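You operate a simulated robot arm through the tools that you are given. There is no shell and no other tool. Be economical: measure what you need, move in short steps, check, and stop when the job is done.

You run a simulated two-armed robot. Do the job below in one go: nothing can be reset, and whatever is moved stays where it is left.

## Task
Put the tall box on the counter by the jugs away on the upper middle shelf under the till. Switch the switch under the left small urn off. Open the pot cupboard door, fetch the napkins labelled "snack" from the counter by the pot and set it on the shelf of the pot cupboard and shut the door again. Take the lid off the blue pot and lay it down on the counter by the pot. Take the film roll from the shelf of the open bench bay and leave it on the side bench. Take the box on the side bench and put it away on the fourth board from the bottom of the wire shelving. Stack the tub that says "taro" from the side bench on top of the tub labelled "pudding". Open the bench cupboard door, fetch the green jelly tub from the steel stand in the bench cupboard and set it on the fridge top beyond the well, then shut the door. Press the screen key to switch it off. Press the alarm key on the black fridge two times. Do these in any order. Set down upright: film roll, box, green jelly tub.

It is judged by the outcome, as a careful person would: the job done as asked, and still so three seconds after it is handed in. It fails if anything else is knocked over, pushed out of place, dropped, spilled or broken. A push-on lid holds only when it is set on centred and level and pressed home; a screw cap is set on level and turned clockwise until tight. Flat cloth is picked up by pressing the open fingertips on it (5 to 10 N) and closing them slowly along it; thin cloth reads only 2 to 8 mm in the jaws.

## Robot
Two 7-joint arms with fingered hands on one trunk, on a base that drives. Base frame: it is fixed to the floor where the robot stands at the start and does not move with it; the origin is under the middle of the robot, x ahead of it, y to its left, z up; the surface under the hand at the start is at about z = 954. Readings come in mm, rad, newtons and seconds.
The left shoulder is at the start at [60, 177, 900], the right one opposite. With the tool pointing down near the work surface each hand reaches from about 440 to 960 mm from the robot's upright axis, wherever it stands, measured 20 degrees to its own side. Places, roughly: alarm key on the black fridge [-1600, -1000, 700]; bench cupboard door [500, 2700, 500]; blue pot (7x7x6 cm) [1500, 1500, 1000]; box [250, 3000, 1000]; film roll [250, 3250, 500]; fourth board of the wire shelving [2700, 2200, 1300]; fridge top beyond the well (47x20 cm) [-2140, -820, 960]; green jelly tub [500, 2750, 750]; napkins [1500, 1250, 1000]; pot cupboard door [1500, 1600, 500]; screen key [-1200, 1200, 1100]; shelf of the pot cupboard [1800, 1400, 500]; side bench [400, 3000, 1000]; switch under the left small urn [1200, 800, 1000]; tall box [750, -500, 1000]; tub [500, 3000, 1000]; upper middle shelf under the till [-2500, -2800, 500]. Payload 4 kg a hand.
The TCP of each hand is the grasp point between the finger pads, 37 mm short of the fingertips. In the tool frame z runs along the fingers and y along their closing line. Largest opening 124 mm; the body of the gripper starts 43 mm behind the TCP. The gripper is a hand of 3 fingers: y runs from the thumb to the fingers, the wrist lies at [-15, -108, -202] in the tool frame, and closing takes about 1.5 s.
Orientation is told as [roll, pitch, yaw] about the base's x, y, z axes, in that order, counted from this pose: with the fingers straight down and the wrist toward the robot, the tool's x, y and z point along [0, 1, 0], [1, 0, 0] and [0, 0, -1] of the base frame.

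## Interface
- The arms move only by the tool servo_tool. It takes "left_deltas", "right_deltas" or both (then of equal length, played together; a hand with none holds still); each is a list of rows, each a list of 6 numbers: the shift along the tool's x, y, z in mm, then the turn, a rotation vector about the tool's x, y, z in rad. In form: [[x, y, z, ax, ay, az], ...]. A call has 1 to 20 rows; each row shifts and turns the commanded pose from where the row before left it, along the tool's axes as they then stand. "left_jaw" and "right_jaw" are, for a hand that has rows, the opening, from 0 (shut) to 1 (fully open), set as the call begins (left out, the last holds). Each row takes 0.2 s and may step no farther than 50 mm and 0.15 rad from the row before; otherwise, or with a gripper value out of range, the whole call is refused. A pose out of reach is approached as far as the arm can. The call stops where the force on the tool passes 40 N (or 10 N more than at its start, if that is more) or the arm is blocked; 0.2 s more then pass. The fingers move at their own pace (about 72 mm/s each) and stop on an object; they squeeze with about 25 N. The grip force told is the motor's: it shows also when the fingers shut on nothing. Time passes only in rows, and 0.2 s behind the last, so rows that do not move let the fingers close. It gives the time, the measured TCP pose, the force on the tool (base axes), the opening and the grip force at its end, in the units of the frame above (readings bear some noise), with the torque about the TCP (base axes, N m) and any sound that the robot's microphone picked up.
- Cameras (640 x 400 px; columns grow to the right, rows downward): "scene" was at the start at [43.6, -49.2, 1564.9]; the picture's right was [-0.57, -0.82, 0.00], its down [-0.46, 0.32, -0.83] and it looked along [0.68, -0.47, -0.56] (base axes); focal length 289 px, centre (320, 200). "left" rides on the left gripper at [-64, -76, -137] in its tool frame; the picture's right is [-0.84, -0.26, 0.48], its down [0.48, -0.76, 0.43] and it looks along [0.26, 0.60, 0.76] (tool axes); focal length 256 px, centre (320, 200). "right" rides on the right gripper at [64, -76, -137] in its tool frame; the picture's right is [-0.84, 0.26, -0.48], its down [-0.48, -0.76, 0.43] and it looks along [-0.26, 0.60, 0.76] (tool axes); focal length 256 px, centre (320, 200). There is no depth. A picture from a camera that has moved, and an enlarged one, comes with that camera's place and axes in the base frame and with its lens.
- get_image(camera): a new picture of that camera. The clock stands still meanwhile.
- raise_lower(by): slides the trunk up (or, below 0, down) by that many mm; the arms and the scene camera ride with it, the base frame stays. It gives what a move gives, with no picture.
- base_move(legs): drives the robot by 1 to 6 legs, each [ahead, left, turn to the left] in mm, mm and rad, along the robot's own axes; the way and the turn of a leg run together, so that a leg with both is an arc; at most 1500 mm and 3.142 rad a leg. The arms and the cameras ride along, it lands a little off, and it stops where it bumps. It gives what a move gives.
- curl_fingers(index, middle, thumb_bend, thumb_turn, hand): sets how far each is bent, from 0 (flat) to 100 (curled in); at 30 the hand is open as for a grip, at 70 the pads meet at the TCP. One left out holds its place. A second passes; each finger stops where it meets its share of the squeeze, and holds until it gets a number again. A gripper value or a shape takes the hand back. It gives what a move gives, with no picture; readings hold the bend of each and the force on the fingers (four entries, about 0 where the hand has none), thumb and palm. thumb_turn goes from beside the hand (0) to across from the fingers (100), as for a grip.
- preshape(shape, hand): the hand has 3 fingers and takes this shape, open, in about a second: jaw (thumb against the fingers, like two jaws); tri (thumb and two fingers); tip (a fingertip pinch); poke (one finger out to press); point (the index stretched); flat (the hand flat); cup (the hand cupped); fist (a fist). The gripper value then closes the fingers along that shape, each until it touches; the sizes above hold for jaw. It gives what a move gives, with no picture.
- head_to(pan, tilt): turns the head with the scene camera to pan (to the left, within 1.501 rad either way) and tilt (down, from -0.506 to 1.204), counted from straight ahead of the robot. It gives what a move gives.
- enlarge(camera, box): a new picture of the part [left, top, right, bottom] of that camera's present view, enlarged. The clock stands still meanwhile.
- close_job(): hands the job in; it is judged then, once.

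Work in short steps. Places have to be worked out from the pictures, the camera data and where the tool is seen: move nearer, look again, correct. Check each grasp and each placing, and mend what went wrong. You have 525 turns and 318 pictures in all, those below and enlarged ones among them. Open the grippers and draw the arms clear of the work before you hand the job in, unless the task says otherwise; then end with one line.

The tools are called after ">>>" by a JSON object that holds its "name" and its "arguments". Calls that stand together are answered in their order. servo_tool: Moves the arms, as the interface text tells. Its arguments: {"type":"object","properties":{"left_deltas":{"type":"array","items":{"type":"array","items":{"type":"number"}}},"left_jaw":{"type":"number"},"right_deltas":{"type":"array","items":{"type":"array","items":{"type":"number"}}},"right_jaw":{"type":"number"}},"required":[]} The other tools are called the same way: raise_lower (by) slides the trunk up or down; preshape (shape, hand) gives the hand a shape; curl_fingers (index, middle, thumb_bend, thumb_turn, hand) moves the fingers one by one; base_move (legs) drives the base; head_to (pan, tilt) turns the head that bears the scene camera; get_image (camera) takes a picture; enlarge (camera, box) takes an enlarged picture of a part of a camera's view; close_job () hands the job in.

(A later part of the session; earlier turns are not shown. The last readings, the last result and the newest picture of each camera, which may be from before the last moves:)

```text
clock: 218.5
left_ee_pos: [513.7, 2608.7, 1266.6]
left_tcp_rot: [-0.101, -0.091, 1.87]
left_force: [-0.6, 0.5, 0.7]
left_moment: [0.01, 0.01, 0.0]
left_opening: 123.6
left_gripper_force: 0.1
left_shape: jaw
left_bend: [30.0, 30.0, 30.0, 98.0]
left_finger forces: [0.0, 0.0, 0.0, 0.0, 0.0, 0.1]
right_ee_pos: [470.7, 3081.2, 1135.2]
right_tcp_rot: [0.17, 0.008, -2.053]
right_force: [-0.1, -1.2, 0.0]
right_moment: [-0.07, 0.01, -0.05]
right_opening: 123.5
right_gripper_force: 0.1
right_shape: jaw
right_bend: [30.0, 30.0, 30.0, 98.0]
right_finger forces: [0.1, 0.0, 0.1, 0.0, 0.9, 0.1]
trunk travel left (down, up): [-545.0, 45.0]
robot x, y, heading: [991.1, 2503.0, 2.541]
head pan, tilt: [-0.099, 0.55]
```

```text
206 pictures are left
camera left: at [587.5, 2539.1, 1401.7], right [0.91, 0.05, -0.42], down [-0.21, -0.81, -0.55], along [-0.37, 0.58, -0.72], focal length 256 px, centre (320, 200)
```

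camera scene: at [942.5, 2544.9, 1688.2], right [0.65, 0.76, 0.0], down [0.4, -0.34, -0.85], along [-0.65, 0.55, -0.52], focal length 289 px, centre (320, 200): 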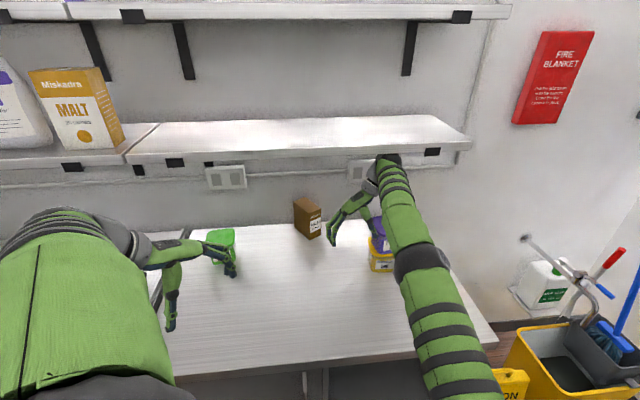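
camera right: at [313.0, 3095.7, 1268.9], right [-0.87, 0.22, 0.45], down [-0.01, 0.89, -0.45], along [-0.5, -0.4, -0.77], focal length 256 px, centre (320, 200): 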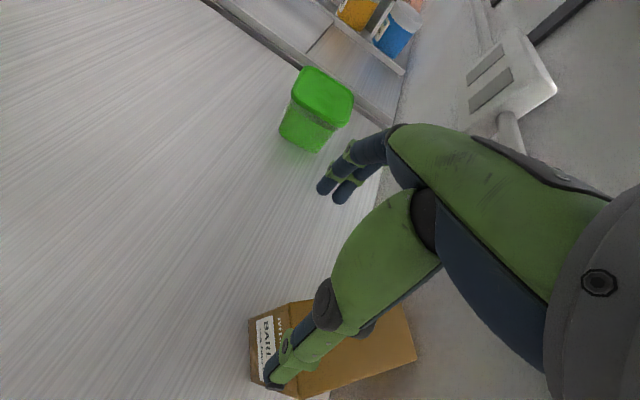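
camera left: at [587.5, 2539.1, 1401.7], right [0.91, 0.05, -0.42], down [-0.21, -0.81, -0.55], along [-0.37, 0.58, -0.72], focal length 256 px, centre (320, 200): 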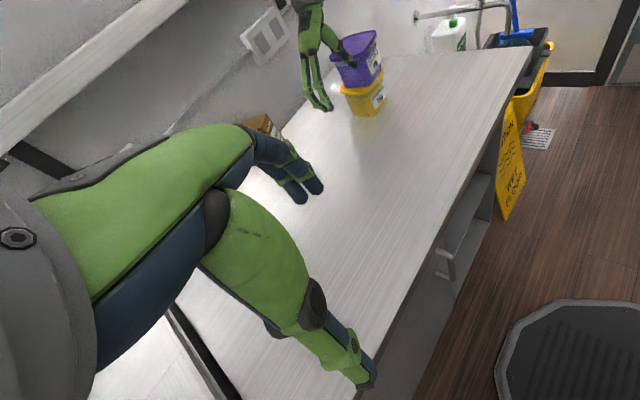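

The right thumb touches the taro tub; I move that hand straight back to the left at once and check the stack.

>>> {"name": "servo_tool", "arguments": {"right_deltas": [[0, 20, 0, 0, 0, 0], [0, 40, 0, 0, 0, 0], [0, 30, 0, 0, 0, 0], [0, 0, 0, 0, 0, 0]]}}

>>> {"name": "enlarge", "arguments": {"camera": "left", "box": [260, 0, 460, 125]}}

>>> {"name": "enlarge", "arguments": {"camera": "scene", "box": [270, 160, 430, 290]}}

```text
clock: 219.5
left_ee_pos: [515.1, 2613.2, 1266.5]
left_tcp_rot: [-0.096, -0.087, 1.869]
left_force: [-0.2, 0.5, 0.9]
left_moment: [-0.04, -0.04, -0.03]
left_opening: 123.6
left_gripper_force: 0.0
left_shape: jaw
left_bend: [30.0, 30.0, 30.0, 98.0]
left_finger forces: [0.0, 0.1, 0.1, 0.0, 0.1, 0.0]
right_ee_pos: [434.6, 3010.1, 1134.4]
right_tcp_rot: [0.169, 0.003, -2.063]
right_force: [-0.3, 0.1, -0.2]
right_moment: [0.01, 0.0, 0.01]
right_opening: 124.0
right_gripper_force: 0.0
right_shape: jaw
right_bend: [30.0, 30.0, 30.0, 98.0]
right_finger forces: [0.1, 0.0, 0.1, 0.0, 0.0, 0.0]
trunk travel left (down, up): [-545.0, 45.0]
robot x, y, heading: [993.0, 2503.2, 2.54]
head pan, tilt: [-0.099, 0.55]
```

```text
3.20 times, centred on (360, 62) of left
camera zoom: at [589.8, 2543.4, 1402.2], right [0.91, 0.05, -0.42], down [-0.21, -0.81, -0.54], along [-0.37, 0.58, -0.73], focal length 819 px, centre (192, 640)
```

zoom: 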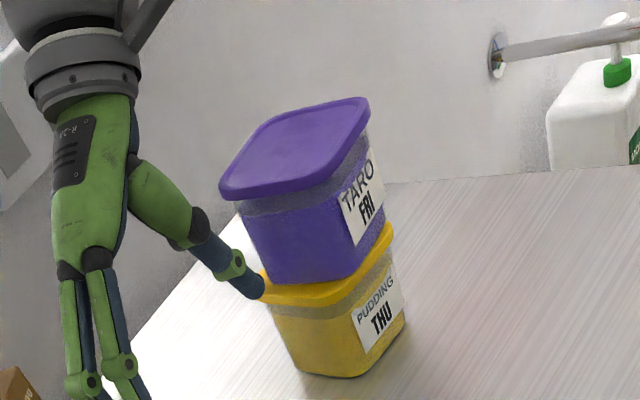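

```text
3.08 times, centred on (350, 225) of scene
camera zoom: at [945.3, 2549.8, 1688.1], right [0.64, 0.76, 0.0], down [0.4, -0.34, -0.85], along [-0.65, 0.55, -0.53], focal length 890 px, centre (228, 123)
```

zoom: 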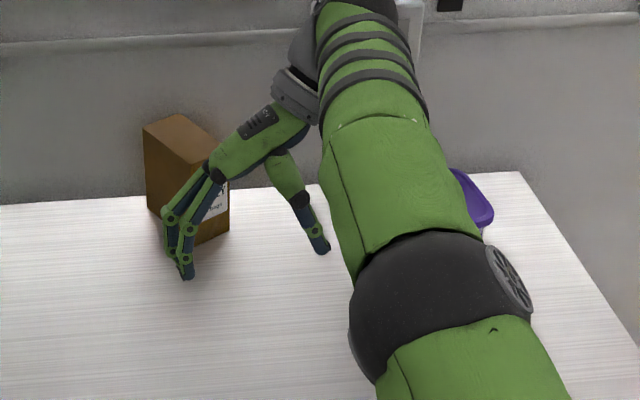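

The stack still stands. I rotate the right hand back to wrist-toward-robot (away from the stack), then lift and retract it.

>>> {"name": "servo_tool", "arguments": {"right_deltas": [[0, 0, 0, 0, 0, 0.15], [0, 0, 0, 0, 0, 0.15], [0, 0, 0, 0, 0, 0.15], [0, 0, 0, 0, 0, 0.15], [0, 0, 0, 0, 0, 0.15], [0, 0, 0, 0, 0, 0.15], [0, 0, 0, 0, 0, 0.15], [0, 0, 0, 0, 0, 0.15], [0, 0, 0, 0, 0, 0.15], [0, 0, 0, 0, 0, 0.15], [0, 0, 0, 0, 0, 0.15]]}}

>>> {"name": "servo_tool", "arguments": {"right_deltas": [[0, -20, -30, 0, 0, 0], [0, -40, -20, 0, 0, 0], [0, -40, -20, 0, 0, 0], [0, -40, -20, 0, 0, 0], [0, -40, -20, 0, 0, 0]]}}

>>> {"name": "get_image", "arguments": {"camera": "scene"}}

```text
clock: 221.9
left_ee_pos: [515.2, 2606.1, 1267.9]
left_tcp_rot: [-0.097, -0.093, 1.872]
left_force: [-0.3, -0.3, 0.1]
left_moment: [0.01, 0.0, 0.01]
left_opening: 124.1
left_gripper_force: 0.0
left_shape: jaw
left_bend: [30.0, 30.0, 30.0, 98.0]
left_finger forces: [0.0, 0.1, 0.1, 0.0, 0.0, 0.0]
right_ee_pos: [431.3, 3000.9, 1140.7]
right_tcp_rot: [-0.021, 0.157, 2.575]
right_force: [0.7, 0.0, 0.1]
right_moment: [0.02, 0.04, 0.0]
right_opening: 124.0
right_gripper_force: 0.1
right_shape: jaw
right_bend: [30.0, 30.0, 30.0, 98.0]
right_finger forces: [0.1, 0.0, 0.0, 0.0, 0.0, 0.1]
trunk travel left (down, up): [-545.0, 45.0]
robot x, y, heading: [991.3, 2501.2, 2.544]
head pan, tilt: [-0.099, 0.55]
```

```text
clock: 223.1
left_ee_pos: [515.6, 2605.1, 1269.0]
left_tcp_rot: [-0.099, -0.095, 1.871]
left_force: [0.6, 0.7, -0.7]
left_moment: [0.01, 0.01, 0.0]
left_opening: 123.7
left_gripper_force: 0.1
left_shape: jaw
left_bend: [30.0, 30.0, 30.0, 98.0]
left_finger forces: [0.1, 0.0, 0.0, 0.0, 0.0, 0.0]
right_ee_pos: [565.6, 2913.1, 1277.7]
right_tcp_rot: [-0.021, 0.159, 2.578]
right_force: [-0.1, -0.4, 0.7]
right_moment: [0.02, -0.01, 0.02]
right_opening: 123.8
right_gripper_force: 0.1
right_shape: jaw
right_bend: [30.0, 30.0, 30.0, 98.0]
right_finger forces: [0.1, 0.0, 0.0, 0.0, 0.0, 0.1]
trunk travel left (down, up): [-545.0, 45.0]
robot x, y, heading: [984.8, 2498.9, 2.54]
head pan, tilt: [-0.099, 0.55]
```

```text
203 pictures are left
camera scene: at [946.5, 2540.9, 1688.5], right [0.64, 0.76, 0.0], down [0.4, -0.34, -0.85], along [-0.65, 0.55, -0.52], focal length 289 px, centre (320, 200)
```

scene: 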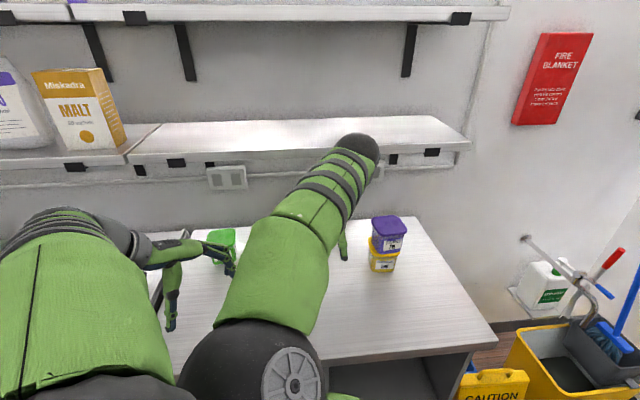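

Stack is fine. I move the right hand further right out of the view and look at the box.

>>> {"name": "servo_tool", "arguments": {"right_deltas": [[-40, -10, -10, 0, 0, 0], [-40, -10, -10, 0, 0, 0], [-40, -10, -10, 0, 0, 0], [-40, -10, -10, 0, 0, 0], [-40, -10, -10, 0, 0, 0]]}}

>>> {"name": "enlarge", "arguments": {"camera": "scene", "box": [220, 160, 420, 285]}}

```text
clock: 224.3
left_ee_pos: [516.3, 2607.2, 1267.4]
left_tcp_rot: [-0.097, -0.094, 1.869]
left_force: [0.6, 0.3, 1.0]
left_moment: [-0.02, 0.01, -0.02]
left_opening: 124.0
left_gripper_force: 0.0
left_shape: jaw
left_bend: [30.0, 30.0, 30.0, 98.0]
left_finger forces: [0.0, 0.0, 0.0, 0.0, 0.0, 0.0]
right_ee_pos: [706.0, 3061.8, 1336.9]
right_tcp_rot: [-0.02, 0.159, 2.577]
right_force: [0.5, -0.5, 0.2]
right_moment: [0.03, 0.01, 0.01]
right_opening: 123.9
right_gripper_force: 0.2
right_shape: jaw
right_bend: [30.0, 30.0, 30.0, 98.0]
right_finger forces: [0.0, 0.1, 0.1, 0.0, 0.0, 0.1]
trunk travel left (down, up): [-545.0, 45.0]
robot x, y, heading: [990.8, 2500.1, 2.541]
head pan, tilt: [-0.099, 0.55]
```

```text
3.20 times, centred on (320, 222) of scene
camera zoom: at [946.1, 2542.9, 1688.4], right [0.64, 0.76, 0.0], down [0.4, -0.34, -0.85], along [-0.65, 0.55, -0.52], focal length 925 px, centre (320, 128)
```

zoom: 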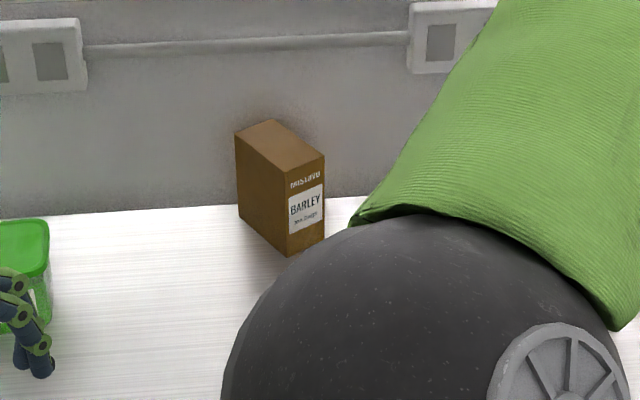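

Box is clear: near edge (243,3083)–(246,3141), axis along -x, 58×96×132. I park the right arm at its start-like pose and orient the left hand to approach along the box's axis with a 0.4 rad forward tilt.

>>> {"name": "servo_tool", "arguments": {"right_deltas": [[-27, -28, 0, 0, 0, 0], [-27, -28, 0, 0, 0, 0], [-27, -28, 0, 0, 0, 0], [-27, -28, 0, 0, 0, 0], [-27, -28, 0, 0, 0, 0], [0, 0, 0, 0, 0, 0], [0, 0, 0, 0, 0, 0], [0, 0, 0, 0, 0, 0]], "left_deltas": [[0, 0, 0, 0, 0, 0.11], [0, 0, 0, 0, 0, 0.11], [0, 0, 0, 0, 0, 0.11], [0, 0, 0, 0.094, 0, 0], [0, 0, 0, 0, 0.125, 0], [0, 0, 0, 0, 0.125, 0], [0, 0, 0, 0, 0.125, 0], [0, 0, 0, 0, 0.125, 0]]}}

>>> {"name": "get_image", "arguments": {"camera": "scene"}}

```text
clock: 226.1
left_ee_pos: [504.3, 2599.0, 1265.1]
left_tcp_rot: [0.417, -0.039, 1.557]
left_force: [-0.2, 0.8, -0.5]
left_moment: [0.01, 0.01, -0.03]
left_opening: 124.0
left_gripper_force: 0.0
left_shape: jaw
left_bend: [30.0, 30.0, 30.0, 98.0]
left_finger forces: [0.1, 0.0, 0.0, 0.0, 0.0, 0.0]
right_ee_pos: [894.6, 3101.5, 1364.2]
right_tcp_rot: [-0.021, 0.16, 2.577]
right_force: [-0.2, 0.4, 0.2]
right_moment: [0.02, -0.02, 0.01]
right_opening: 123.9
right_gripper_force: 0.0
right_shape: jaw
right_bend: [30.0, 30.0, 30.0, 98.0]
right_finger forces: [0.0, 0.0, 0.0, 0.1, 0.0, 0.0]
trunk travel left (down, up): [-545.0, 45.0]
robot x, y, heading: [991.7, 2501.3, 2.54]
head pan, tilt: [-0.099, 0.55]
```

```text
201 pictures are left
camera scene: at [944.5, 2541.5, 1688.5], right [0.64, 0.76, 0.0], down [0.4, -0.34, -0.85], along [-0.65, 0.55, -0.52], focal length 289 px, centre (320, 200)
```

scene: 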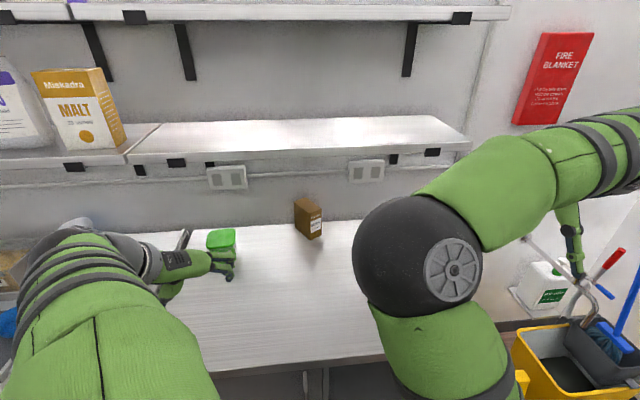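

I bring the left hand to the right in front of the box, lower it to grasp height, then drive forward.

>>> {"name": "servo_tool", "arguments": {"left_deltas": [[0, 44, 0, 0, 0, 0], [0, 44, 0, 0, 0, 0], [0, 44, 0, 0, 0, 0], [0, 44, 0, 0, 0, 0], [0, 44, 0, 0, 0, 0], [0, 44, 0, 0, 0, 0], [0, 44, 0, 0, 0, 0], [0, 44, 0, 0, 0, 0], [0, 44, 0, 0, 0, 0], [0, 44, 0, 0, 0, 0], [-16, 0, 37, 0, 0, 0], [-16, 0, 37, 0, 0, 0], [-16, 0, 37, 0, 0, 0], [-16, 0, 37, 0, 0, 0], [-16, 0, 37, 0, 0, 0], [-8, 0, 18, 0, 0, 0]]}}

>>> {"name": "get_image", "arguments": {"camera": "scene"}}

>>> {"name": "get_image", "arguments": {"camera": "left"}}

```text
clock: 228.0
left_ee_pos: [515.9, 2950.1, 1299.5]
left_tcp_rot: [0.429, -0.064, 1.557]
left_force: [0.2, 0.7, -0.2]
left_moment: [0.02, 0.03, -0.01]
left_opening: 124.2
left_gripper_force: 0.1
left_shape: jaw
left_bend: [30.0, 30.0, 30.0, 98.0]
left_finger forces: [0.0, 0.1, 0.0, 0.0, 0.0, 0.0]
right_ee_pos: [954.7, 3134.3, 1343.1]
right_tcp_rot: [-0.014, 0.214, 2.407]
right_force: [-0.4, -0.5, -0.9]
right_moment: [0.02, 0.03, 0.0]
right_opening: 123.8
right_gripper_force: 0.0
right_shape: jaw
right_bend: [30.0, 30.0, 30.0, 98.0]
right_finger forces: [0.0, 0.1, 0.0, 0.0, 0.0, 0.0]
trunk travel left (down, up): [-545.0, 45.0]
robot x, y, heading: [988.1, 2499.4, 2.539]
head pan, tilt: [-0.099, 0.55]
stopped in row 9 (right hand): the arm was blocked; the commanded pose is now the measured one
```

```text
200 pictures are left
camera scene: at [945.9, 2542.3, 1688.5], right [0.64, 0.76, 0.0], down [0.4, -0.34, -0.85], along [-0.65, 0.55, -0.52], focal length 289 px, centre (320, 200)
```

scene: 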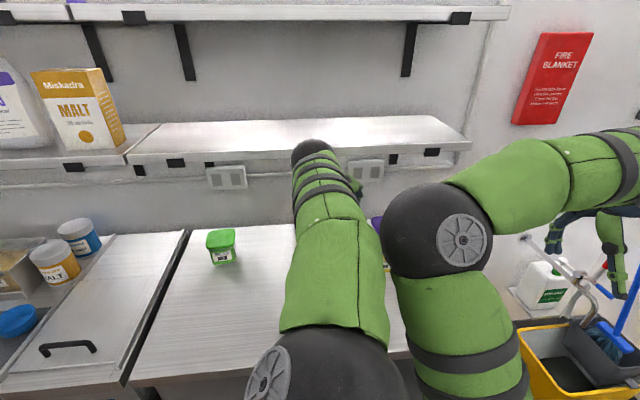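

```text
199 pictures are left
camera left: at [629.1, 2867.1, 1392.5], right [0.56, -0.21, -0.8], down [-0.63, -0.74, -0.24], along [-0.54, 0.64, -0.55], focal length 256 px, centre (320, 200)
```

left: 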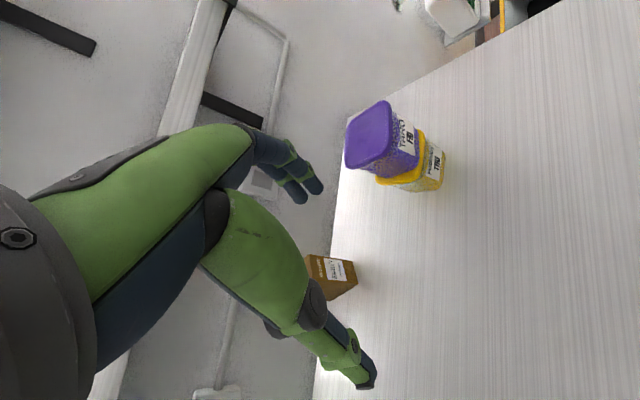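

The left arm bumped the right elbow. I bring the left hand back left, then strafe the base right instead.

>>> {"name": "servo_tool", "arguments": {"left_deltas": [[0, -40, 0, 0, 0, 0], [0, -40, 0, 0, 0, 0], [0, -40, 0, 0, 0, 0], [0, -30, 0, 0, 0, 0], [0, 0, 0, 0, 0, 0]]}}

>>> {"name": "base_move", "arguments": {"legs": [[0, -190, 0], [60, 0, 0]]}}

>>> {"name": "head_to", "arguments": {"pan": 0.1, "tilt": 0.6}}

>>> {"name": "get_image", "arguments": {"camera": "scene"}}

```text
clock: 229.2
left_ee_pos: [512.5, 2803.1, 1290.5]
left_tcp_rot: [0.43, -0.065, 1.556]
left_force: [0.4, 0.1, 0.0]
left_moment: [-0.02, 0.01, -0.02]
left_opening: 123.9
left_gripper_force: 0.0
left_shape: jaw
left_bend: [30.0, 30.0, 30.0, 98.0]
left_finger forces: [0.0, 0.0, 0.1, 0.0, 0.0, 0.0]
right_ee_pos: [954.1, 3133.4, 1343.4]
right_tcp_rot: [-0.016, 0.215, 2.406]
right_force: [-0.2, 1.0, 0.2]
right_moment: [0.0, 0.03, 0.0]
right_opening: 123.9
right_gripper_force: 0.1
right_shape: jaw
right_bend: [30.0, 30.0, 30.0, 98.0]
right_finger forces: [0.0, 0.1, 0.0, 0.0, 0.1, 0.0]
trunk travel left (down, up): [-545.0, 45.0]
robot x, y, heading: [988.1, 2499.1, 2.541]
head pan, tilt: [-0.099, 0.55]
```

```text
clock: 231.3
left_ee_pos: [567.4, 2994.2, 1289.2]
left_tcp_rot: [0.427, -0.063, 1.559]
left_force: [-0.1, 0.5, -0.3]
left_moment: [0.0, -0.04, -0.02]
left_opening: 124.0
left_gripper_force: 0.0
left_shape: jaw
left_bend: [30.0, 30.0, 30.0, 98.0]
left_finger forces: [0.1, 0.0, 0.0, 0.0, 0.1, 0.0]
right_ee_pos: [1009.6, 3326.8, 1343.3]
right_tcp_rot: [-0.017, 0.216, 2.412]
right_force: [-0.2, -0.2, 0.2]
right_moment: [-0.05, -0.02, -0.04]
right_opening: 124.0
right_gripper_force: 0.0
right_shape: jaw
right_bend: [30.0, 30.0, 30.0, 98.0]
right_finger forces: [0.0, 0.1, 0.0, 0.0, 0.1, 0.0]
trunk travel left (down, up): [-545.0, 45.0]
robot x, y, heading: [1048.0, 2695.7, 2.543]
head pan, tilt: [-0.099, 0.55]
```

```text
clock: 232.1
left_ee_pos: [567.9, 2993.5, 1290.1]
left_tcp_rot: [0.43, -0.065, 1.562]
left_force: [-0.7, -1.2, 0.0]
left_moment: [0.01, -0.01, 0.01]
left_opening: 123.8
left_gripper_force: 0.1
left_shape: jaw
left_bend: [30.0, 30.0, 30.0, 98.0]
left_finger forces: [0.0, 0.0, 0.1, 0.0, 0.1, 0.0]
right_ee_pos: [1009.3, 3325.3, 1343.8]
right_tcp_rot: [-0.019, 0.216, 2.41]
right_force: [0.5, 0.5, 0.0]
right_moment: [0.03, 0.04, -0.04]
right_opening: 123.9
right_gripper_force: 0.0
right_shape: jaw
right_bend: [30.0, 30.0, 30.0, 98.0]
right_finger forces: [0.0, 0.1, 0.0, 0.1, 0.0, 0.1]
trunk travel left (down, up): [-545.0, 45.0]
robot x, y, heading: [1051.6, 2692.4, 2.544]
head pan, tilt: [0.099, 0.6]
```

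```text
198 pictures are left
camera scene: at [995.1, 2718.4, 1684.0], right [0.48, 0.88, 0.0], down [0.5, -0.27, -0.83], along [-0.72, 0.39, -0.56], focal length 289 px, centre (320, 200)
```

scene: 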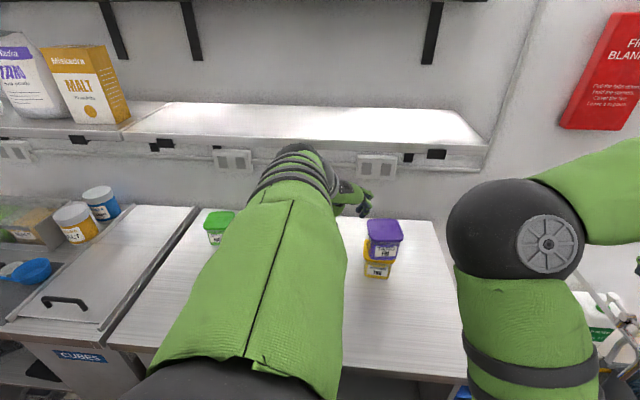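

I step ahead, descend to z≈1050 well left of the stack, and then check from the cameras.

>>> {"name": "servo_tool", "arguments": {"left_deltas": [[37, 2, 16, 0, 0, 0], [37, 2, 16, 0, 0, 0], [37, 3, 16, 0, 0, 0], [-16, 0, 37, 0, 0, 0], [-16, 0, 37, 0, 0, 0], [-16, 0, 37, 0, 0, 0], [-16, 0, 37, 0, 0, 0], [-16, 0, 37, 0, 0, 0], [-16, 0, 37, 0, 0, 0], [0, 0, 0, 0, 0, 0]]}}

>>> {"name": "get_image", "arguments": {"camera": "left"}}

>>> {"name": "get_image", "arguments": {"camera": "scene"}}

```text
clock: 234.2
left_ee_pos: [444.5, 3017.9, 1053.7]
left_tcp_rot: [0.43, -0.067, 1.559]
left_force: [-0.7, -0.6, 0.3]
left_moment: [-0.01, -0.01, 0.05]
left_opening: 123.6
left_gripper_force: 0.0
left_shape: jaw
left_bend: [30.0, 30.0, 30.0, 98.0]
left_finger forces: [0.0, 0.0, 0.0, 0.0, 0.1, 0.1]
right_ee_pos: [1010.2, 3325.5, 1343.0]
right_tcp_rot: [-0.016, 0.215, 2.41]
right_force: [0.4, -0.1, -0.5]
right_moment: [0.01, 0.03, -0.02]
right_opening: 124.1
right_gripper_force: 0.0
right_shape: jaw
right_bend: [30.0, 30.0, 30.0, 98.0]
right_finger forces: [0.1, 0.1, 0.1, 0.1, 0.0, 0.0]
trunk travel left (down, up): [-545.0, 45.0]
robot x, y, heading: [1048.8, 2694.2, 2.541]
head pan, tilt: [0.099, 0.6]
```

```text
197 pictures are left
camera left: at [558.6, 2934.4, 1147.1], right [0.56, -0.21, -0.8], down [-0.63, -0.74, -0.24], along [-0.54, 0.64, -0.54], focal length 256 px, centre (320, 200)
```

left: 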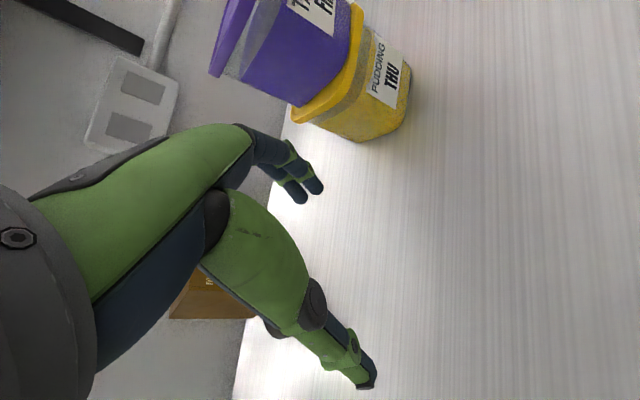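

```text
196 pictures are left
camera scene: at [995.4, 2718.0, 1684.0], right [0.48, 0.88, 0.0], down [0.5, -0.27, -0.83], along [-0.72, 0.39, -0.56], focal length 289 px, centre (320, 200)
```

scene: 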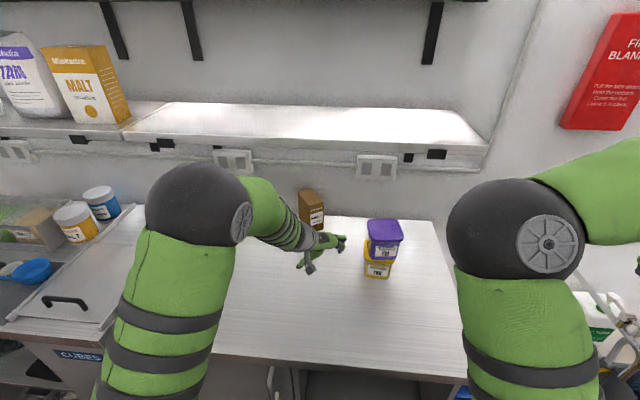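

I move ahead 100, then right 94, to line up with the box's axis.

>>> {"name": "servo_tool", "arguments": {"left_deltas": [[34, 0, 15, 0, 0, 0], [34, 0, 15, 0, 0, 0], [24, 0, 10, 0, 0, 0], [0, 32, 0, 0, 0, 0], [0, 32, 0, 0, 0, 0], [0, 30, 0, 0, 0, 0], [0, 0, 0, 0, 0, 0]]}}

>>> {"name": "get_image", "arguments": {"camera": "left"}}

>>> {"name": "enlarge", "arguments": {"camera": "scene", "box": [240, 160, 440, 285]}}

```text
clock: 235.8
left_ee_pos: [345.6, 3113.1, 1060.7]
left_tcp_rot: [0.43, -0.065, 1.56]
left_force: [0.4, -0.2, 0.2]
left_moment: [0.01, 0.02, -0.02]
left_opening: 124.2
left_gripper_force: 0.0
left_shape: jaw
left_bend: [30.0, 30.0, 30.0, 98.0]
left_finger forces: [0.1, 0.0, 0.0, 0.0, 0.0, 0.0]
right_ee_pos: [1009.6, 3325.8, 1344.0]
right_tcp_rot: [-0.018, 0.215, 2.41]
right_force: [0.0, -0.6, -0.3]
right_moment: [0.01, -0.01, 0.03]
right_opening: 123.6
right_gripper_force: 0.1
right_shape: jaw
right_bend: [30.0, 30.0, 30.0, 98.0]
right_finger forces: [0.0, 0.0, 0.1, 0.0, 0.0, 0.1]
trunk travel left (down, up): [-545.0, 45.0]
robot x, y, heading: [1046.6, 2689.8, 2.545]
head pan, tilt: [0.099, 0.6]
```

```text
195 pictures are left
camera left: at [458.4, 3029.9, 1152.7], right [0.56, -0.21, -0.8], down [-0.63, -0.74, -0.24], along [-0.54, 0.64, -0.54], focal length 256 px, centre (320, 200)
```

left: 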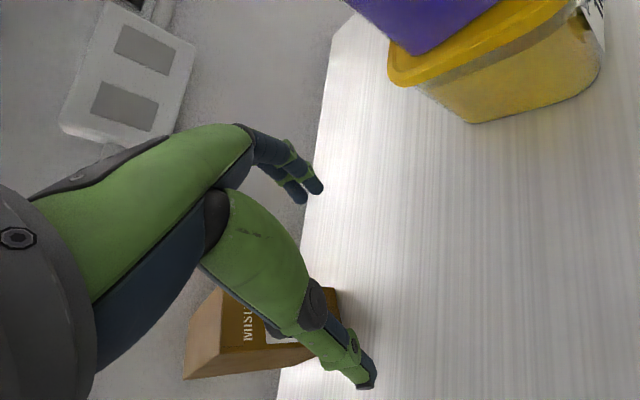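

```text
3.20 times, centred on (340, 222) of scene
camera zoom: at [994.7, 2717.7, 1684.0], right [0.48, 0.88, 0.0], down [0.5, -0.27, -0.83], along [-0.72, 0.39, -0.56], focal length 925 px, centre (256, 128)
```

zoom: 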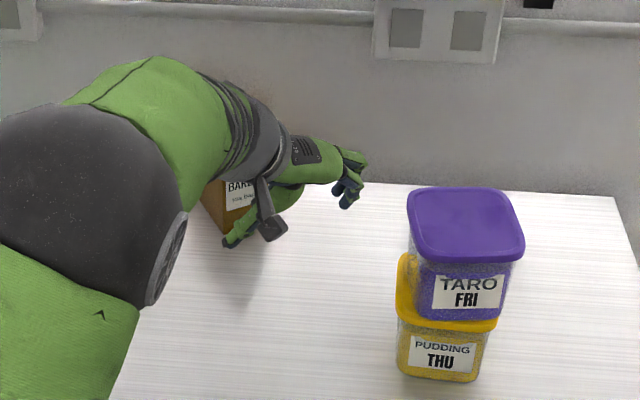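

Lined up with the box axis. I drive the base so the hand moves straight along -x by 100 mm around the box.

>>> {"name": "servo_tool", "arguments": {"left_deltas": [[4, -3, -9, 0, 0, 0], [0, 0, 0, 0, 0, 0]]}}

>>> {"name": "base_move", "arguments": {"legs": [[83, 56, 0]]}}

>>> {"name": "get_image", "arguments": {"camera": "left"}}

>>> {"name": "enlarge", "arguments": {"camera": "scene", "box": [240, 140, 440, 265]}}

```text
clock: 236.4
left_ee_pos: [345.5, 3109.0, 1069.9]
left_tcp_rot: [0.43, -0.065, 1.559]
left_force: [-0.3, -0.2, -0.9]
left_moment: [0.02, 0.0, 0.02]
left_opening: 124.0
left_gripper_force: 0.1
left_shape: jaw
left_bend: [30.0, 30.0, 30.0, 98.0]
left_finger forces: [0.1, 0.1, 0.1, 0.1, 0.0, 0.0]
right_ee_pos: [1010.5, 3326.0, 1344.2]
right_tcp_rot: [-0.016, 0.217, 2.41]
right_force: [0.1, -0.6, -0.4]
right_moment: [0.02, 0.0, 0.01]
right_opening: 123.8
right_gripper_force: 0.2
right_shape: jaw
right_bend: [30.0, 30.0, 30.0, 98.0]
right_finger forces: [0.0, 0.0, 0.1, 0.1, 0.0, 0.0]
trunk travel left (down, up): [-545.0, 45.0]
robot x, y, heading: [1049.4, 2687.3, 2.546]
head pan, tilt: [0.099, 0.6]
```

```text
clock: 237.6
left_ee_pos: [243.1, 3107.8, 1068.7]
left_tcp_rot: [0.427, -0.064, 1.563]
left_force: [-0.3, -0.3, -0.4]
left_moment: [0.0, -0.08, 0.01]
left_opening: 124.1
left_gripper_force: 0.0
left_shape: jaw
left_bend: [30.0, 30.0, 30.0, 98.0]
left_finger forces: [0.0, 0.0, 0.1, 0.1, 0.0, 0.1]
right_ee_pos: [909.2, 3326.0, 1344.8]
right_tcp_rot: [-0.016, 0.216, 2.411]
right_force: [-0.5, -0.7, -0.1]
right_moment: [-0.03, -0.01, 0.0]
right_opening: 124.1
right_gripper_force: 0.0
right_shape: jaw
right_bend: [30.0, 30.0, 30.0, 98.0]
right_finger forces: [0.0, 0.1, 0.0, 0.0, 0.1, 0.1]
trunk travel left (down, up): [-545.0, 45.0]
robot x, y, heading: [945.1, 2690.6, 2.543]
head pan, tilt: [0.099, 0.6]
```

```text
193 pictures are left
camera left: at [357.4, 3025.0, 1161.8], right [0.56, -0.21, -0.8], down [-0.63, -0.74, -0.24], along [-0.54, 0.64, -0.55], focal length 256 px, centre (320, 200)
```

left: 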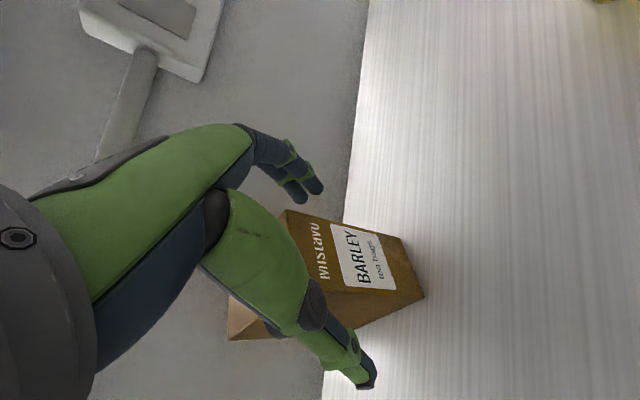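

```text
3.20 times, centred on (340, 202) of scene
camera zoom: at [893.4, 2718.9, 1683.9], right [0.48, 0.88, 0.0], down [0.5, -0.27, -0.82], along [-0.72, 0.39, -0.57], focal length 925 px, centre (256, 192)
```

zoom: 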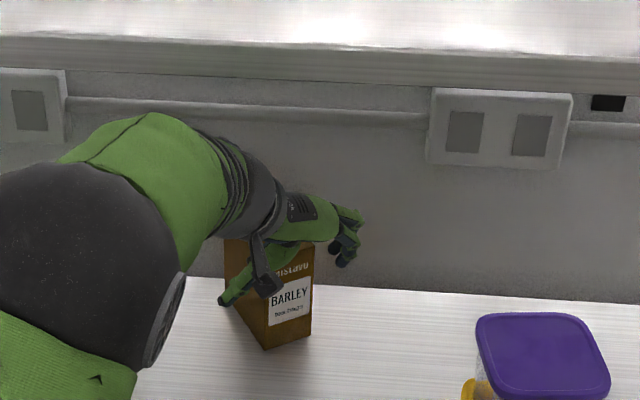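

Box is centred between the fingers (y 3081–3135). I advance 38 mm more and close.

>>> {"name": "servo_tool", "arguments": {"left_deltas": [[17, 0, 8, 0, 0, 0], [17, 0, 8, 0, 0, 0], [0, 0, 0, 0, 0, 0]]}}

>>> {"name": "servo_tool", "arguments": {"left_deltas": [[0, 0, 0, 0, 0, 0], [0, 0, 0, 0, 0, 0], [0, 0, 0, 0, 0, 0], [0, 0, 0, 0, 0, 0], [0, 0, 0, 0, 0, 0], [0, 0, 0, 0, 0, 0], [0, 0, 0, 0, 0, 0]], "left_jaw": 0.0}}

>>> {"name": "get_image", "arguments": {"camera": "left"}}

```text
clock: 238.4
left_ee_pos: [207.6, 3109.4, 1069.7]
left_tcp_rot: [0.427, -0.064, 1.564]
left_force: [-0.8, 0.3, 0.3]
left_moment: [0.0, 0.02, 0.0]
left_opening: 123.8
left_gripper_force: 0.1
left_shape: jaw
left_bend: [30.0, 30.0, 30.0, 98.0]
left_finger forces: [0.0, 0.1, 0.0, 0.0, 0.0, 0.0]
right_ee_pos: [910.6, 3326.4, 1343.0]
right_tcp_rot: [-0.016, 0.217, 2.414]
right_force: [0.3, 0.4, -1.1]
right_moment: [0.01, -0.01, -0.01]
right_opening: 124.0
right_gripper_force: 0.1
right_shape: jaw
right_bend: [30.0, 30.0, 30.0, 98.0]
right_finger forces: [0.1, 0.1, 0.0, 0.0, 0.0, 0.0]
trunk travel left (down, up): [-545.0, 45.0]
robot x, y, heading: [945.5, 2691.4, 2.544]
head pan, tilt: [0.099, 0.6]
```

```text
clock: 240.0
left_ee_pos: [208.3, 3108.9, 1069.7]
left_tcp_rot: [0.429, -0.065, 1.561]
left_force: [4.8, 0.0, 3.3]
left_moment: [0.31, 0.09, -0.1]
left_opening: 80.6
left_gripper_force: 25.0
left_shape: jaw
left_bend: [40.0, 43.0, 52.0, 99.0]
left_finger forces: [16.3, 8.1, 0.0, 0.0, 24.9, 0.0]
right_ee_pos: [910.4, 3326.5, 1344.4]
right_tcp_rot: [-0.018, 0.214, 2.412]
right_force: [-0.3, -0.2, 0.5]
right_moment: [-0.02, 0.04, -0.01]
right_opening: 124.0
right_gripper_force: 0.1
right_shape: jaw
right_bend: [30.0, 30.0, 30.0, 98.0]
right_finger forces: [0.0, 0.1, 0.0, 0.0, 0.0, 0.0]
trunk travel left (down, up): [-545.0, 45.0]
robot x, y, heading: [945.5, 2691.7, 2.546]
head pan, tilt: [0.099, 0.6]
```

```text
191 pictures are left
camera left: at [321.9, 3025.8, 1162.6], right [0.56, -0.21, -0.8], down [-0.63, -0.74, -0.24], along [-0.54, 0.64, -0.54], focal length 256 px, centre (320, 200)
```

left: 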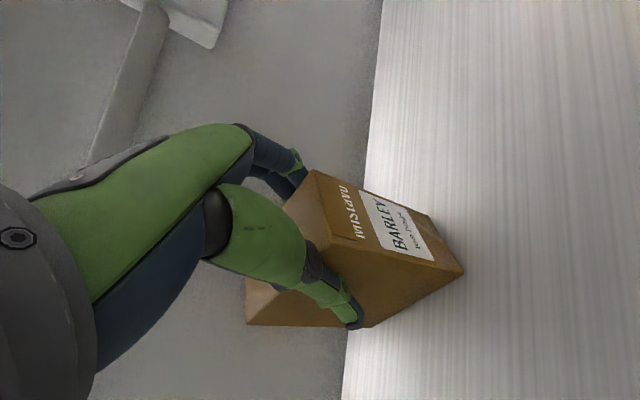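

Good symmetrical grip. I lift 50 mm and check.

>>> {"name": "servo_tool", "arguments": {"left_deltas": [[6, 0, -14, 0, 0, 0], [8, 0, -18, 0, 0, 0], [8, 0, -18, 0, 0, 0], [0, 0, 0, 0, 0, 0]]}}

>>> {"name": "get_image", "arguments": {"camera": "left"}}

```text
clock: 241.0
left_ee_pos: [206.5, 3104.1, 1115.2]
left_tcp_rot: [0.42, -0.057, 1.564]
left_force: [-0.5, -0.3, -2.3]
left_moment: [0.01, -0.04, 0.02]
left_opening: 80.4
left_gripper_force: 24.9
left_shape: jaw
left_bend: [40.0, 44.0, 52.0, 99.0]
left_finger forces: [15.5, 8.0, 0.0, 0.1, 23.3, 0.0]
right_ee_pos: [907.9, 3326.4, 1342.4]
right_tcp_rot: [-0.019, 0.216, 2.412]
right_force: [0.4, 0.6, -0.5]
right_moment: [0.0, 0.01, 0.02]
right_opening: 124.1
right_gripper_force: 0.1
right_shape: jaw
right_bend: [30.0, 30.0, 30.0, 98.0]
right_finger forces: [0.0, 0.0, 0.0, 0.1, 0.1, 0.1]
trunk travel left (down, up): [-545.0, 45.0]
robot x, y, heading: [949.8, 2691.9, 2.545]
head pan, tilt: [0.099, 0.6]
```

```text
190 pictures are left
camera left: at [320.9, 3021.4, 1209.3], right [0.57, -0.22, -0.8], down [-0.62, -0.74, -0.24], along [-0.54, 0.63, -0.55], focal length 256 px, centre (320, 200)
```

left: 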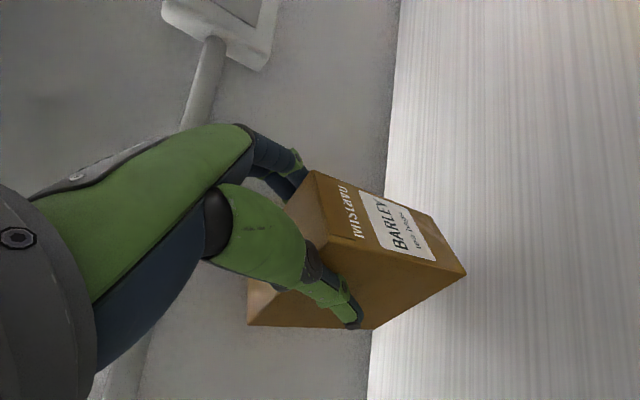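

Box held upright and light. I back the base out 430 mm along its heading and look around toward the wire shelving.

>>> {"name": "base_move", "arguments": {"legs": [[-430, 0, 0]]}}

>>> {"name": "raise_lower", "arguments": {"by": 45}}

>>> {"name": "servo_tool", "arguments": {"left_deltas": [[-20, -25, -33, 0, 0, 0], [-20, -25, -33, 0, 0, 0], [-20, -25, -33, 0, 0, 0], [-20, -25, -33, 0, 0, 0], [-15, -25, -33, 0, 0, 0], [0, 0, 0, 0, 0, 0]]}}

>>> {"name": "head_to", "arguments": {"pan": -1.4, "tilt": 0.3}}

>>> {"name": "get_image", "arguments": {"camera": "scene"}}

```text
clock: 243.6
left_ee_pos: [563.2, 2861.9, 1125.5]
left_tcp_rot: [0.427, -0.065, 1.562]
left_force: [0.4, -0.5, -2.1]
left_moment: [-0.06, -0.03, 0.03]
left_opening: 80.2
left_gripper_force: 25.0
left_shape: jaw
left_bend: [40.0, 44.0, 52.0, 99.0]
left_finger forces: [15.3, 7.9, 0.0, 0.1, 23.1, 0.0]
right_ee_pos: [1266.0, 3084.0, 1343.5]
right_tcp_rot: [-0.017, 0.214, 2.415]
right_force: [-0.2, 0.2, -0.4]
right_moment: [0.0, 0.0, -0.02]
right_opening: 124.1
right_gripper_force: 0.1
right_shape: jaw
right_bend: [30.0, 30.0, 30.0, 98.0]
right_finger forces: [0.1, 0.1, 0.0, 0.0, 0.1, 0.0]
trunk travel left (down, up): [-545.0, 45.0]
robot x, y, heading: [1305.8, 2449.8, 2.546]
head pan, tilt: [0.099, 0.6]
```

```text
clock: 244.5
left_ee_pos: [562.4, 2863.8, 1168.6]
left_tcp_rot: [0.429, -0.065, 1.561]
left_force: [0.1, 0.5, -2.4]
left_moment: [-0.05, -0.03, -0.02]
left_opening: 80.4
left_gripper_force: 25.0
left_shape: jaw
left_bend: [40.0, 44.0, 52.0, 99.0]
left_finger forces: [15.2, 7.9, 0.0, 0.1, 23.1, 0.0]
right_ee_pos: [1265.3, 3084.6, 1388.4]
right_tcp_rot: [-0.018, 0.216, 2.414]
right_force: [-0.4, 0.3, 0.3]
right_moment: [-0.03, -0.01, 0.0]
right_opening: 123.8
right_gripper_force: 0.0
right_shape: jaw
right_bend: [30.0, 30.0, 30.0, 98.0]
right_finger forces: [0.0, 0.0, 0.0, 0.0, 0.1, 0.0]
trunk travel left (down, up): [-590.0, 0.0]
robot x, y, heading: [1303.2, 2453.8, 2.548]
head pan, tilt: [0.099, 0.6]
```

```text
clock: 245.9
left_ee_pos: [716.9, 2731.3, 1271.5]
left_tcp_rot: [0.428, -0.065, 1.563]
left_force: [0.4, 0.7, -2.2]
left_moment: [-0.01, -0.08, -0.02]
left_opening: 80.3
left_gripper_force: 25.0
left_shape: jaw
left_bend: [40.0, 44.0, 52.0, 99.0]
left_finger forces: [15.3, 7.6, 0.0, 0.0, 22.7, 0.0]
right_ee_pos: [1264.4, 3085.5, 1388.5]
right_tcp_rot: [-0.018, 0.216, 2.414]
right_force: [0.3, 0.0, 1.0]
right_moment: [0.0, -0.01, 0.0]
right_opening: 123.8
right_gripper_force: 0.2
right_shape: jaw
right_bend: [30.0, 30.0, 30.0, 98.0]
right_finger forces: [0.0, 0.1, 0.0, 0.1, 0.0, 0.1]
trunk travel left (down, up): [-590.0, 0.0]
robot x, y, heading: [1306.6, 2451.8, 2.547]
head pan, tilt: [0.099, 0.6]
```

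```text
clock: 247.5
left_ee_pos: [715.3, 2730.7, 1272.0]
left_tcp_rot: [0.429, -0.064, 1.562]
left_force: [0.3, 0.0, -2.0]
left_moment: [-0.03, 0.0, 0.04]
left_opening: 80.2
left_gripper_force: 25.4
left_shape: jaw
left_bend: [40.0, 44.0, 52.0, 99.0]
left_finger forces: [15.3, 7.6, 0.1, 0.0, 22.8, 0.0]
right_ee_pos: [1266.2, 3084.1, 1388.9]
right_tcp_rot: [-0.018, 0.217, 2.414]
right_force: [0.3, -0.6, -0.2]
right_moment: [0.01, 0.03, -0.01]
right_opening: 123.8
right_gripper_force: 0.1
right_shape: jaw
right_bend: [30.0, 30.0, 30.0, 98.0]
right_finger forces: [0.0, 0.1, 0.1, 0.1, 0.1, 0.0]
trunk travel left (down, up): [-590.0, 0.0]
robot x, y, heading: [1307.4, 2453.4, 2.546]
head pan, tilt: [-1.4, 0.3]
```

```text
189 pictures are left
camera scene: at [1367.6, 2520.6, 1756.4], right [0.91, -0.41, 0.0], down [-0.12, -0.27, -0.96], along [0.39, 0.87, -0.3], focal length 289 px, centre (320, 200)
```

scene: 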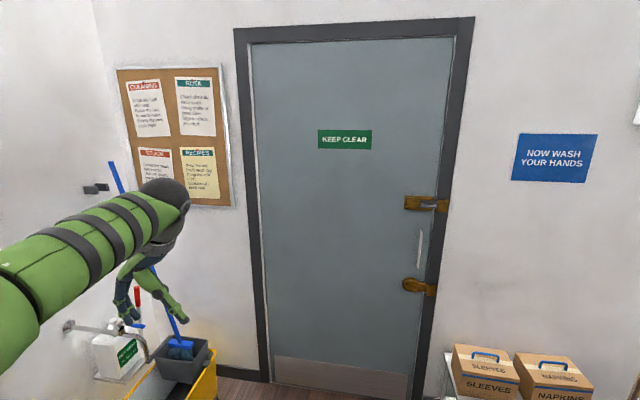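

I turn right 90° to face the door end and look toward the shelving.

>>> {"name": "base_move", "arguments": {"legs": [[0, 0, -1.571]]}}

>>> {"name": "head_to", "arguments": {"pan": -1.0, "tilt": 0.3}}

>>> {"name": "get_image", "arguments": {"camera": "scene"}}

```text
clock: 251.8
left_ee_pos: [1591.2, 3034.8, 1270.3]
left_tcp_rot: [0.431, -0.064, -0.019]
left_force: [0.2, 0.4, -1.6]
left_moment: [-0.01, 0.04, -0.01]
left_opening: 80.1
left_gripper_force: 25.0
left_shape: jaw
left_bend: [40.0, 44.0, 52.0, 99.0]
left_finger forces: [15.1, 7.0, 0.0, 0.0, 21.9, 0.0]
right_ee_pos: [1937.9, 2481.9, 1388.3]
right_tcp_rot: [-0.019, 0.216, 0.83]
right_force: [0.7, -0.1, 0.3]
right_moment: [-0.01, -0.01, -0.02]
right_opening: 123.8
right_gripper_force: 0.1
right_shape: jaw
right_bend: [30.0, 30.0, 30.0, 98.0]
right_finger forces: [0.0, 0.0, 0.0, 0.0, 0.0, 0.0]
trunk travel left (down, up): [-590.0, 0.0]
robot x, y, heading: [1308.4, 2449.8, 0.965]
head pan, tilt: [-1.4, 0.3]
```

```text
clock: 252.6
left_ee_pos: [1590.5, 3035.2, 1270.9]
left_tcp_rot: [0.429, -0.064, -0.018]
left_force: [-0.3, -0.1, -2.1]
left_moment: [-0.07, 0.03, 0.0]
left_opening: 80.2
left_gripper_force: 24.5
left_shape: jaw
left_bend: [40.0, 44.0, 52.0, 99.0]
left_finger forces: [15.0, 7.2, 0.0, 0.0, 22.1, 0.0]
right_ee_pos: [1939.0, 2482.7, 1389.1]
right_tcp_rot: [-0.018, 0.216, 0.831]
right_force: [0.2, 0.5, 0.6]
right_moment: [-0.01, -0.03, -0.02]
right_opening: 123.9
right_gripper_force: 0.0
right_shape: jaw
right_bend: [30.0, 30.0, 30.0, 98.0]
right_finger forces: [0.1, 0.1, 0.0, 0.1, 0.0, 0.0]
trunk travel left (down, up): [-590.0, 0.0]
robot x, y, heading: [1302.8, 2450.8, 0.968]
head pan, tilt: [-1.0, 0.3]
```

```text
188 pictures are left
camera scene: at [1381.2, 2424.2, 1756.5], right [-0.04, -1.0, 0.0], down [-0.3, 0.01, -0.96], along [0.95, -0.03, -0.3], focal length 289 px, centre (320, 200)
```

scene: 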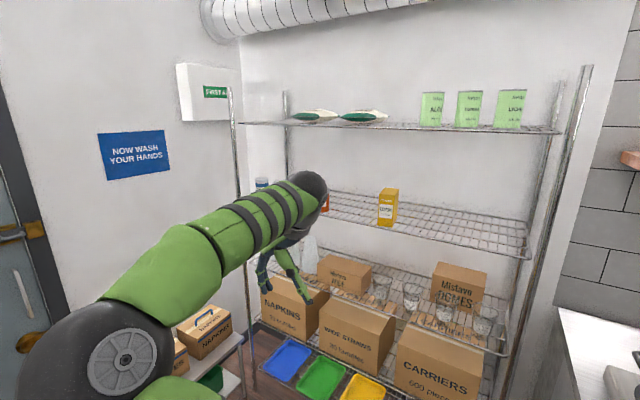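

The shelving faces the aisle; the fourth board (z≈1280) carries the yellow box. The counter ends at u≈2507, so I can turn here. I turn right 90° to face it.

>>> {"name": "base_move", "arguments": {"legs": [[0, 0, -1.571]]}}

>>> {"name": "head_to", "arguments": {"pan": 0.4, "tilt": 0.35}}

>>> {"name": "get_image", "arguments": {"camera": "scene"}}

```text
clock: 256.8
left_ee_pos: [1899.8, 2184.8, 1271.8]
left_tcp_rot: [0.43, -0.064, -1.552]
left_force: [0.2, -0.2, -2.2]
left_moment: [0.0, 0.04, 0.01]
left_opening: 79.9
left_gripper_force: 25.2
left_shape: jaw
left_bend: [41.0, 44.0, 52.0, 99.0]
left_finger forces: [14.7, 6.8, 0.0, 0.0, 21.5, 0.1]
right_ee_pos: [1359.9, 1816.1, 1389.0]
right_tcp_rot: [-0.018, 0.216, -0.701]
right_force: [0.6, -0.4, -0.3]
right_moment: [-0.01, -0.02, -0.01]
right_opening: 123.9
right_gripper_force: 0.1
right_shape: jaw
right_bend: [30.0, 30.0, 30.0, 98.0]
right_finger forces: [0.1, 0.1, 0.1, 0.0, 0.1, 0.1]
trunk travel left (down, up): [-590.0, 0.0]
robot x, y, heading: [1307.9, 2449.8, -0.569]
head pan, tilt: [-1.0, 0.3]
```

```text
clock: 258.3
left_ee_pos: [1898.6, 2185.7, 1270.0]
left_tcp_rot: [0.431, -0.064, -1.553]
left_force: [0.9, 0.7, -2.5]
left_moment: [0.04, 0.03, 0.03]
left_opening: 80.0
left_gripper_force: 24.7
left_shape: jaw
left_bend: [41.0, 44.0, 52.0, 99.0]
left_finger forces: [14.7, 6.8, 0.0, 0.0, 21.6, 0.1]
right_ee_pos: [1359.6, 1817.7, 1389.0]
right_tcp_rot: [-0.016, 0.217, -0.701]
right_force: [0.8, 0.1, 0.6]
right_moment: [0.03, -0.03, 0.0]
right_opening: 123.7
right_gripper_force: 0.0
right_shape: jaw
right_bend: [30.0, 30.0, 30.0, 98.0]
right_finger forces: [0.0, 0.1, 0.0, 0.0, 0.0, 0.0]
trunk travel left (down, up): [-590.0, 0.0]
robot x, y, heading: [1304.7, 2448.8, -0.567]
head pan, tilt: [0.4, 0.351]
```

```text
187 pictures are left
camera scene: at [1371.5, 2452.2, 1751.7], right [-0.17, -0.99, 0.0], down [-0.34, 0.06, -0.94], along [0.93, -0.16, -0.34], focal length 289 px, centre (320, 200)
```

scene: 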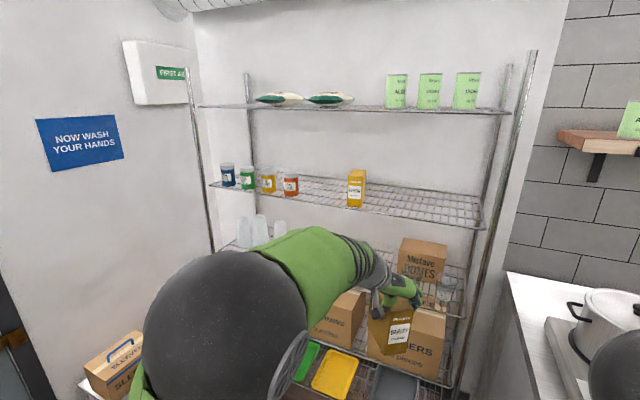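

Board 4 front runs at n≈840, z≈1290, with free space right of the yellow box (u≈2750–3080). I raise the box 150 mm, turn the hand to point straight at the shelf, and drive closer.

>>> {"name": "servo_tool", "arguments": {"left_deltas": [[16, 0, -36, 0, 0, 0], [16, 0, -36, 0, 0, 0], [16, 0, -36, 0, 0, 0], [13, 0, -28, 0, 0, 0], [0, 0, 0, -0.058, 0, 0.132], [0, 0, 0, -0.058, 0, 0.132], [0, 0, 0, -0.058, 0, 0.132], [0, 0, 0, -0.058, 0, 0.132], [0, 0, 0, 0, 0, 0]]}}

>>> {"name": "base_move", "arguments": {"legs": [[250, 75, -0.04]]}}

>>> {"name": "get_image", "arguments": {"camera": "scene"}}

>>> {"name": "get_image", "arguments": {"camera": "left"}}

```text
clock: 260.3
left_ee_pos: [1896.4, 2194.4, 1420.6]
left_tcp_rot: [0.462, -0.045, -2.131]
left_force: [-0.3, 0.0, -1.9]
left_moment: [0.04, 0.07, 0.0]
left_opening: 79.9
left_gripper_force: 25.6
left_shape: jaw
left_bend: [41.0, 44.0, 52.0, 99.0]
left_finger forces: [14.7, 6.8, 0.0, 0.0, 21.3, 0.0]
right_ee_pos: [1359.6, 1817.8, 1389.4]
right_tcp_rot: [-0.018, 0.216, -0.702]
right_force: [-0.1, 0.3, 0.2]
right_moment: [0.0, -0.01, -0.02]
right_opening: 123.9
right_gripper_force: 0.1
right_shape: jaw
right_bend: [30.0, 30.0, 30.0, 98.0]
right_finger forces: [0.0, 0.1, 0.0, 0.0, 0.0, 0.1]
trunk travel left (down, up): [-590.0, 0.0]
robot x, y, heading: [1307.2, 2453.4, -0.573]
head pan, tilt: [0.4, 0.351]
```

```text
clock: 262.2
left_ee_pos: [2141.0, 2091.8, 1418.9]
left_tcp_rot: [0.46, -0.047, -2.17]
left_force: [0.8, -0.5, -2.7]
left_moment: [0.05, 0.03, -0.02]
left_opening: 79.8
left_gripper_force: 24.5
left_shape: jaw
left_bend: [41.0, 44.0, 52.0, 99.0]
left_finger forces: [14.6, 6.9, 0.0, 0.0, 21.2, 0.0]
right_ee_pos: [1588.7, 1736.3, 1389.1]
right_tcp_rot: [-0.017, 0.216, -0.741]
right_force: [0.6, 0.0, 0.9]
right_moment: [0.0, 0.01, -0.01]
right_opening: 123.9
right_gripper_force: 0.2
right_shape: jaw
right_bend: [30.0, 30.0, 30.0, 98.0]
right_finger forces: [0.1, 0.0, 0.1, 0.0, 0.0, 0.0]
trunk travel left (down, up): [-590.0, 0.0]
robot x, y, heading: [1558.2, 2370.8, -0.607]
head pan, tilt: [0.4, 0.351]
```

```text
186 pictures are left
camera scene: at [1625.5, 2370.2, 1751.7], right [-0.21, -0.98, 0.0], down [-0.34, 0.07, -0.94], along [0.92, -0.19, -0.34], focal length 289 px, centre (320, 200)
```

scene: 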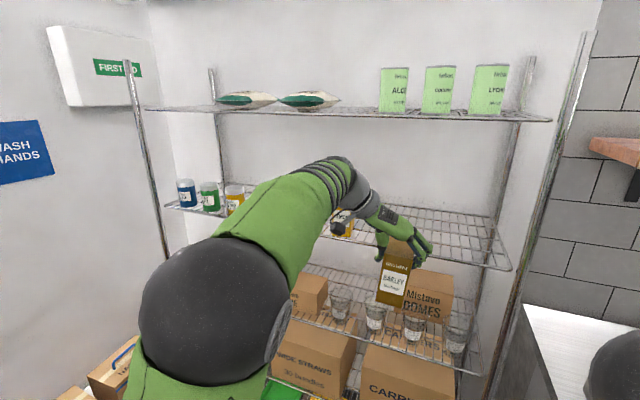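

```text
185 pictures are left
camera left: at [2088.7, 2225.0, 1509.7], right [-0.32, 0.48, -0.82], down [0.94, 0.27, -0.21], along [0.12, -0.83, -0.54], focal length 256 px, centre (320, 200)
```

left: 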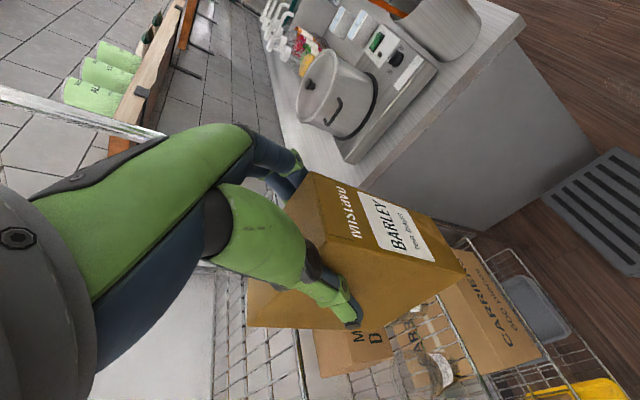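

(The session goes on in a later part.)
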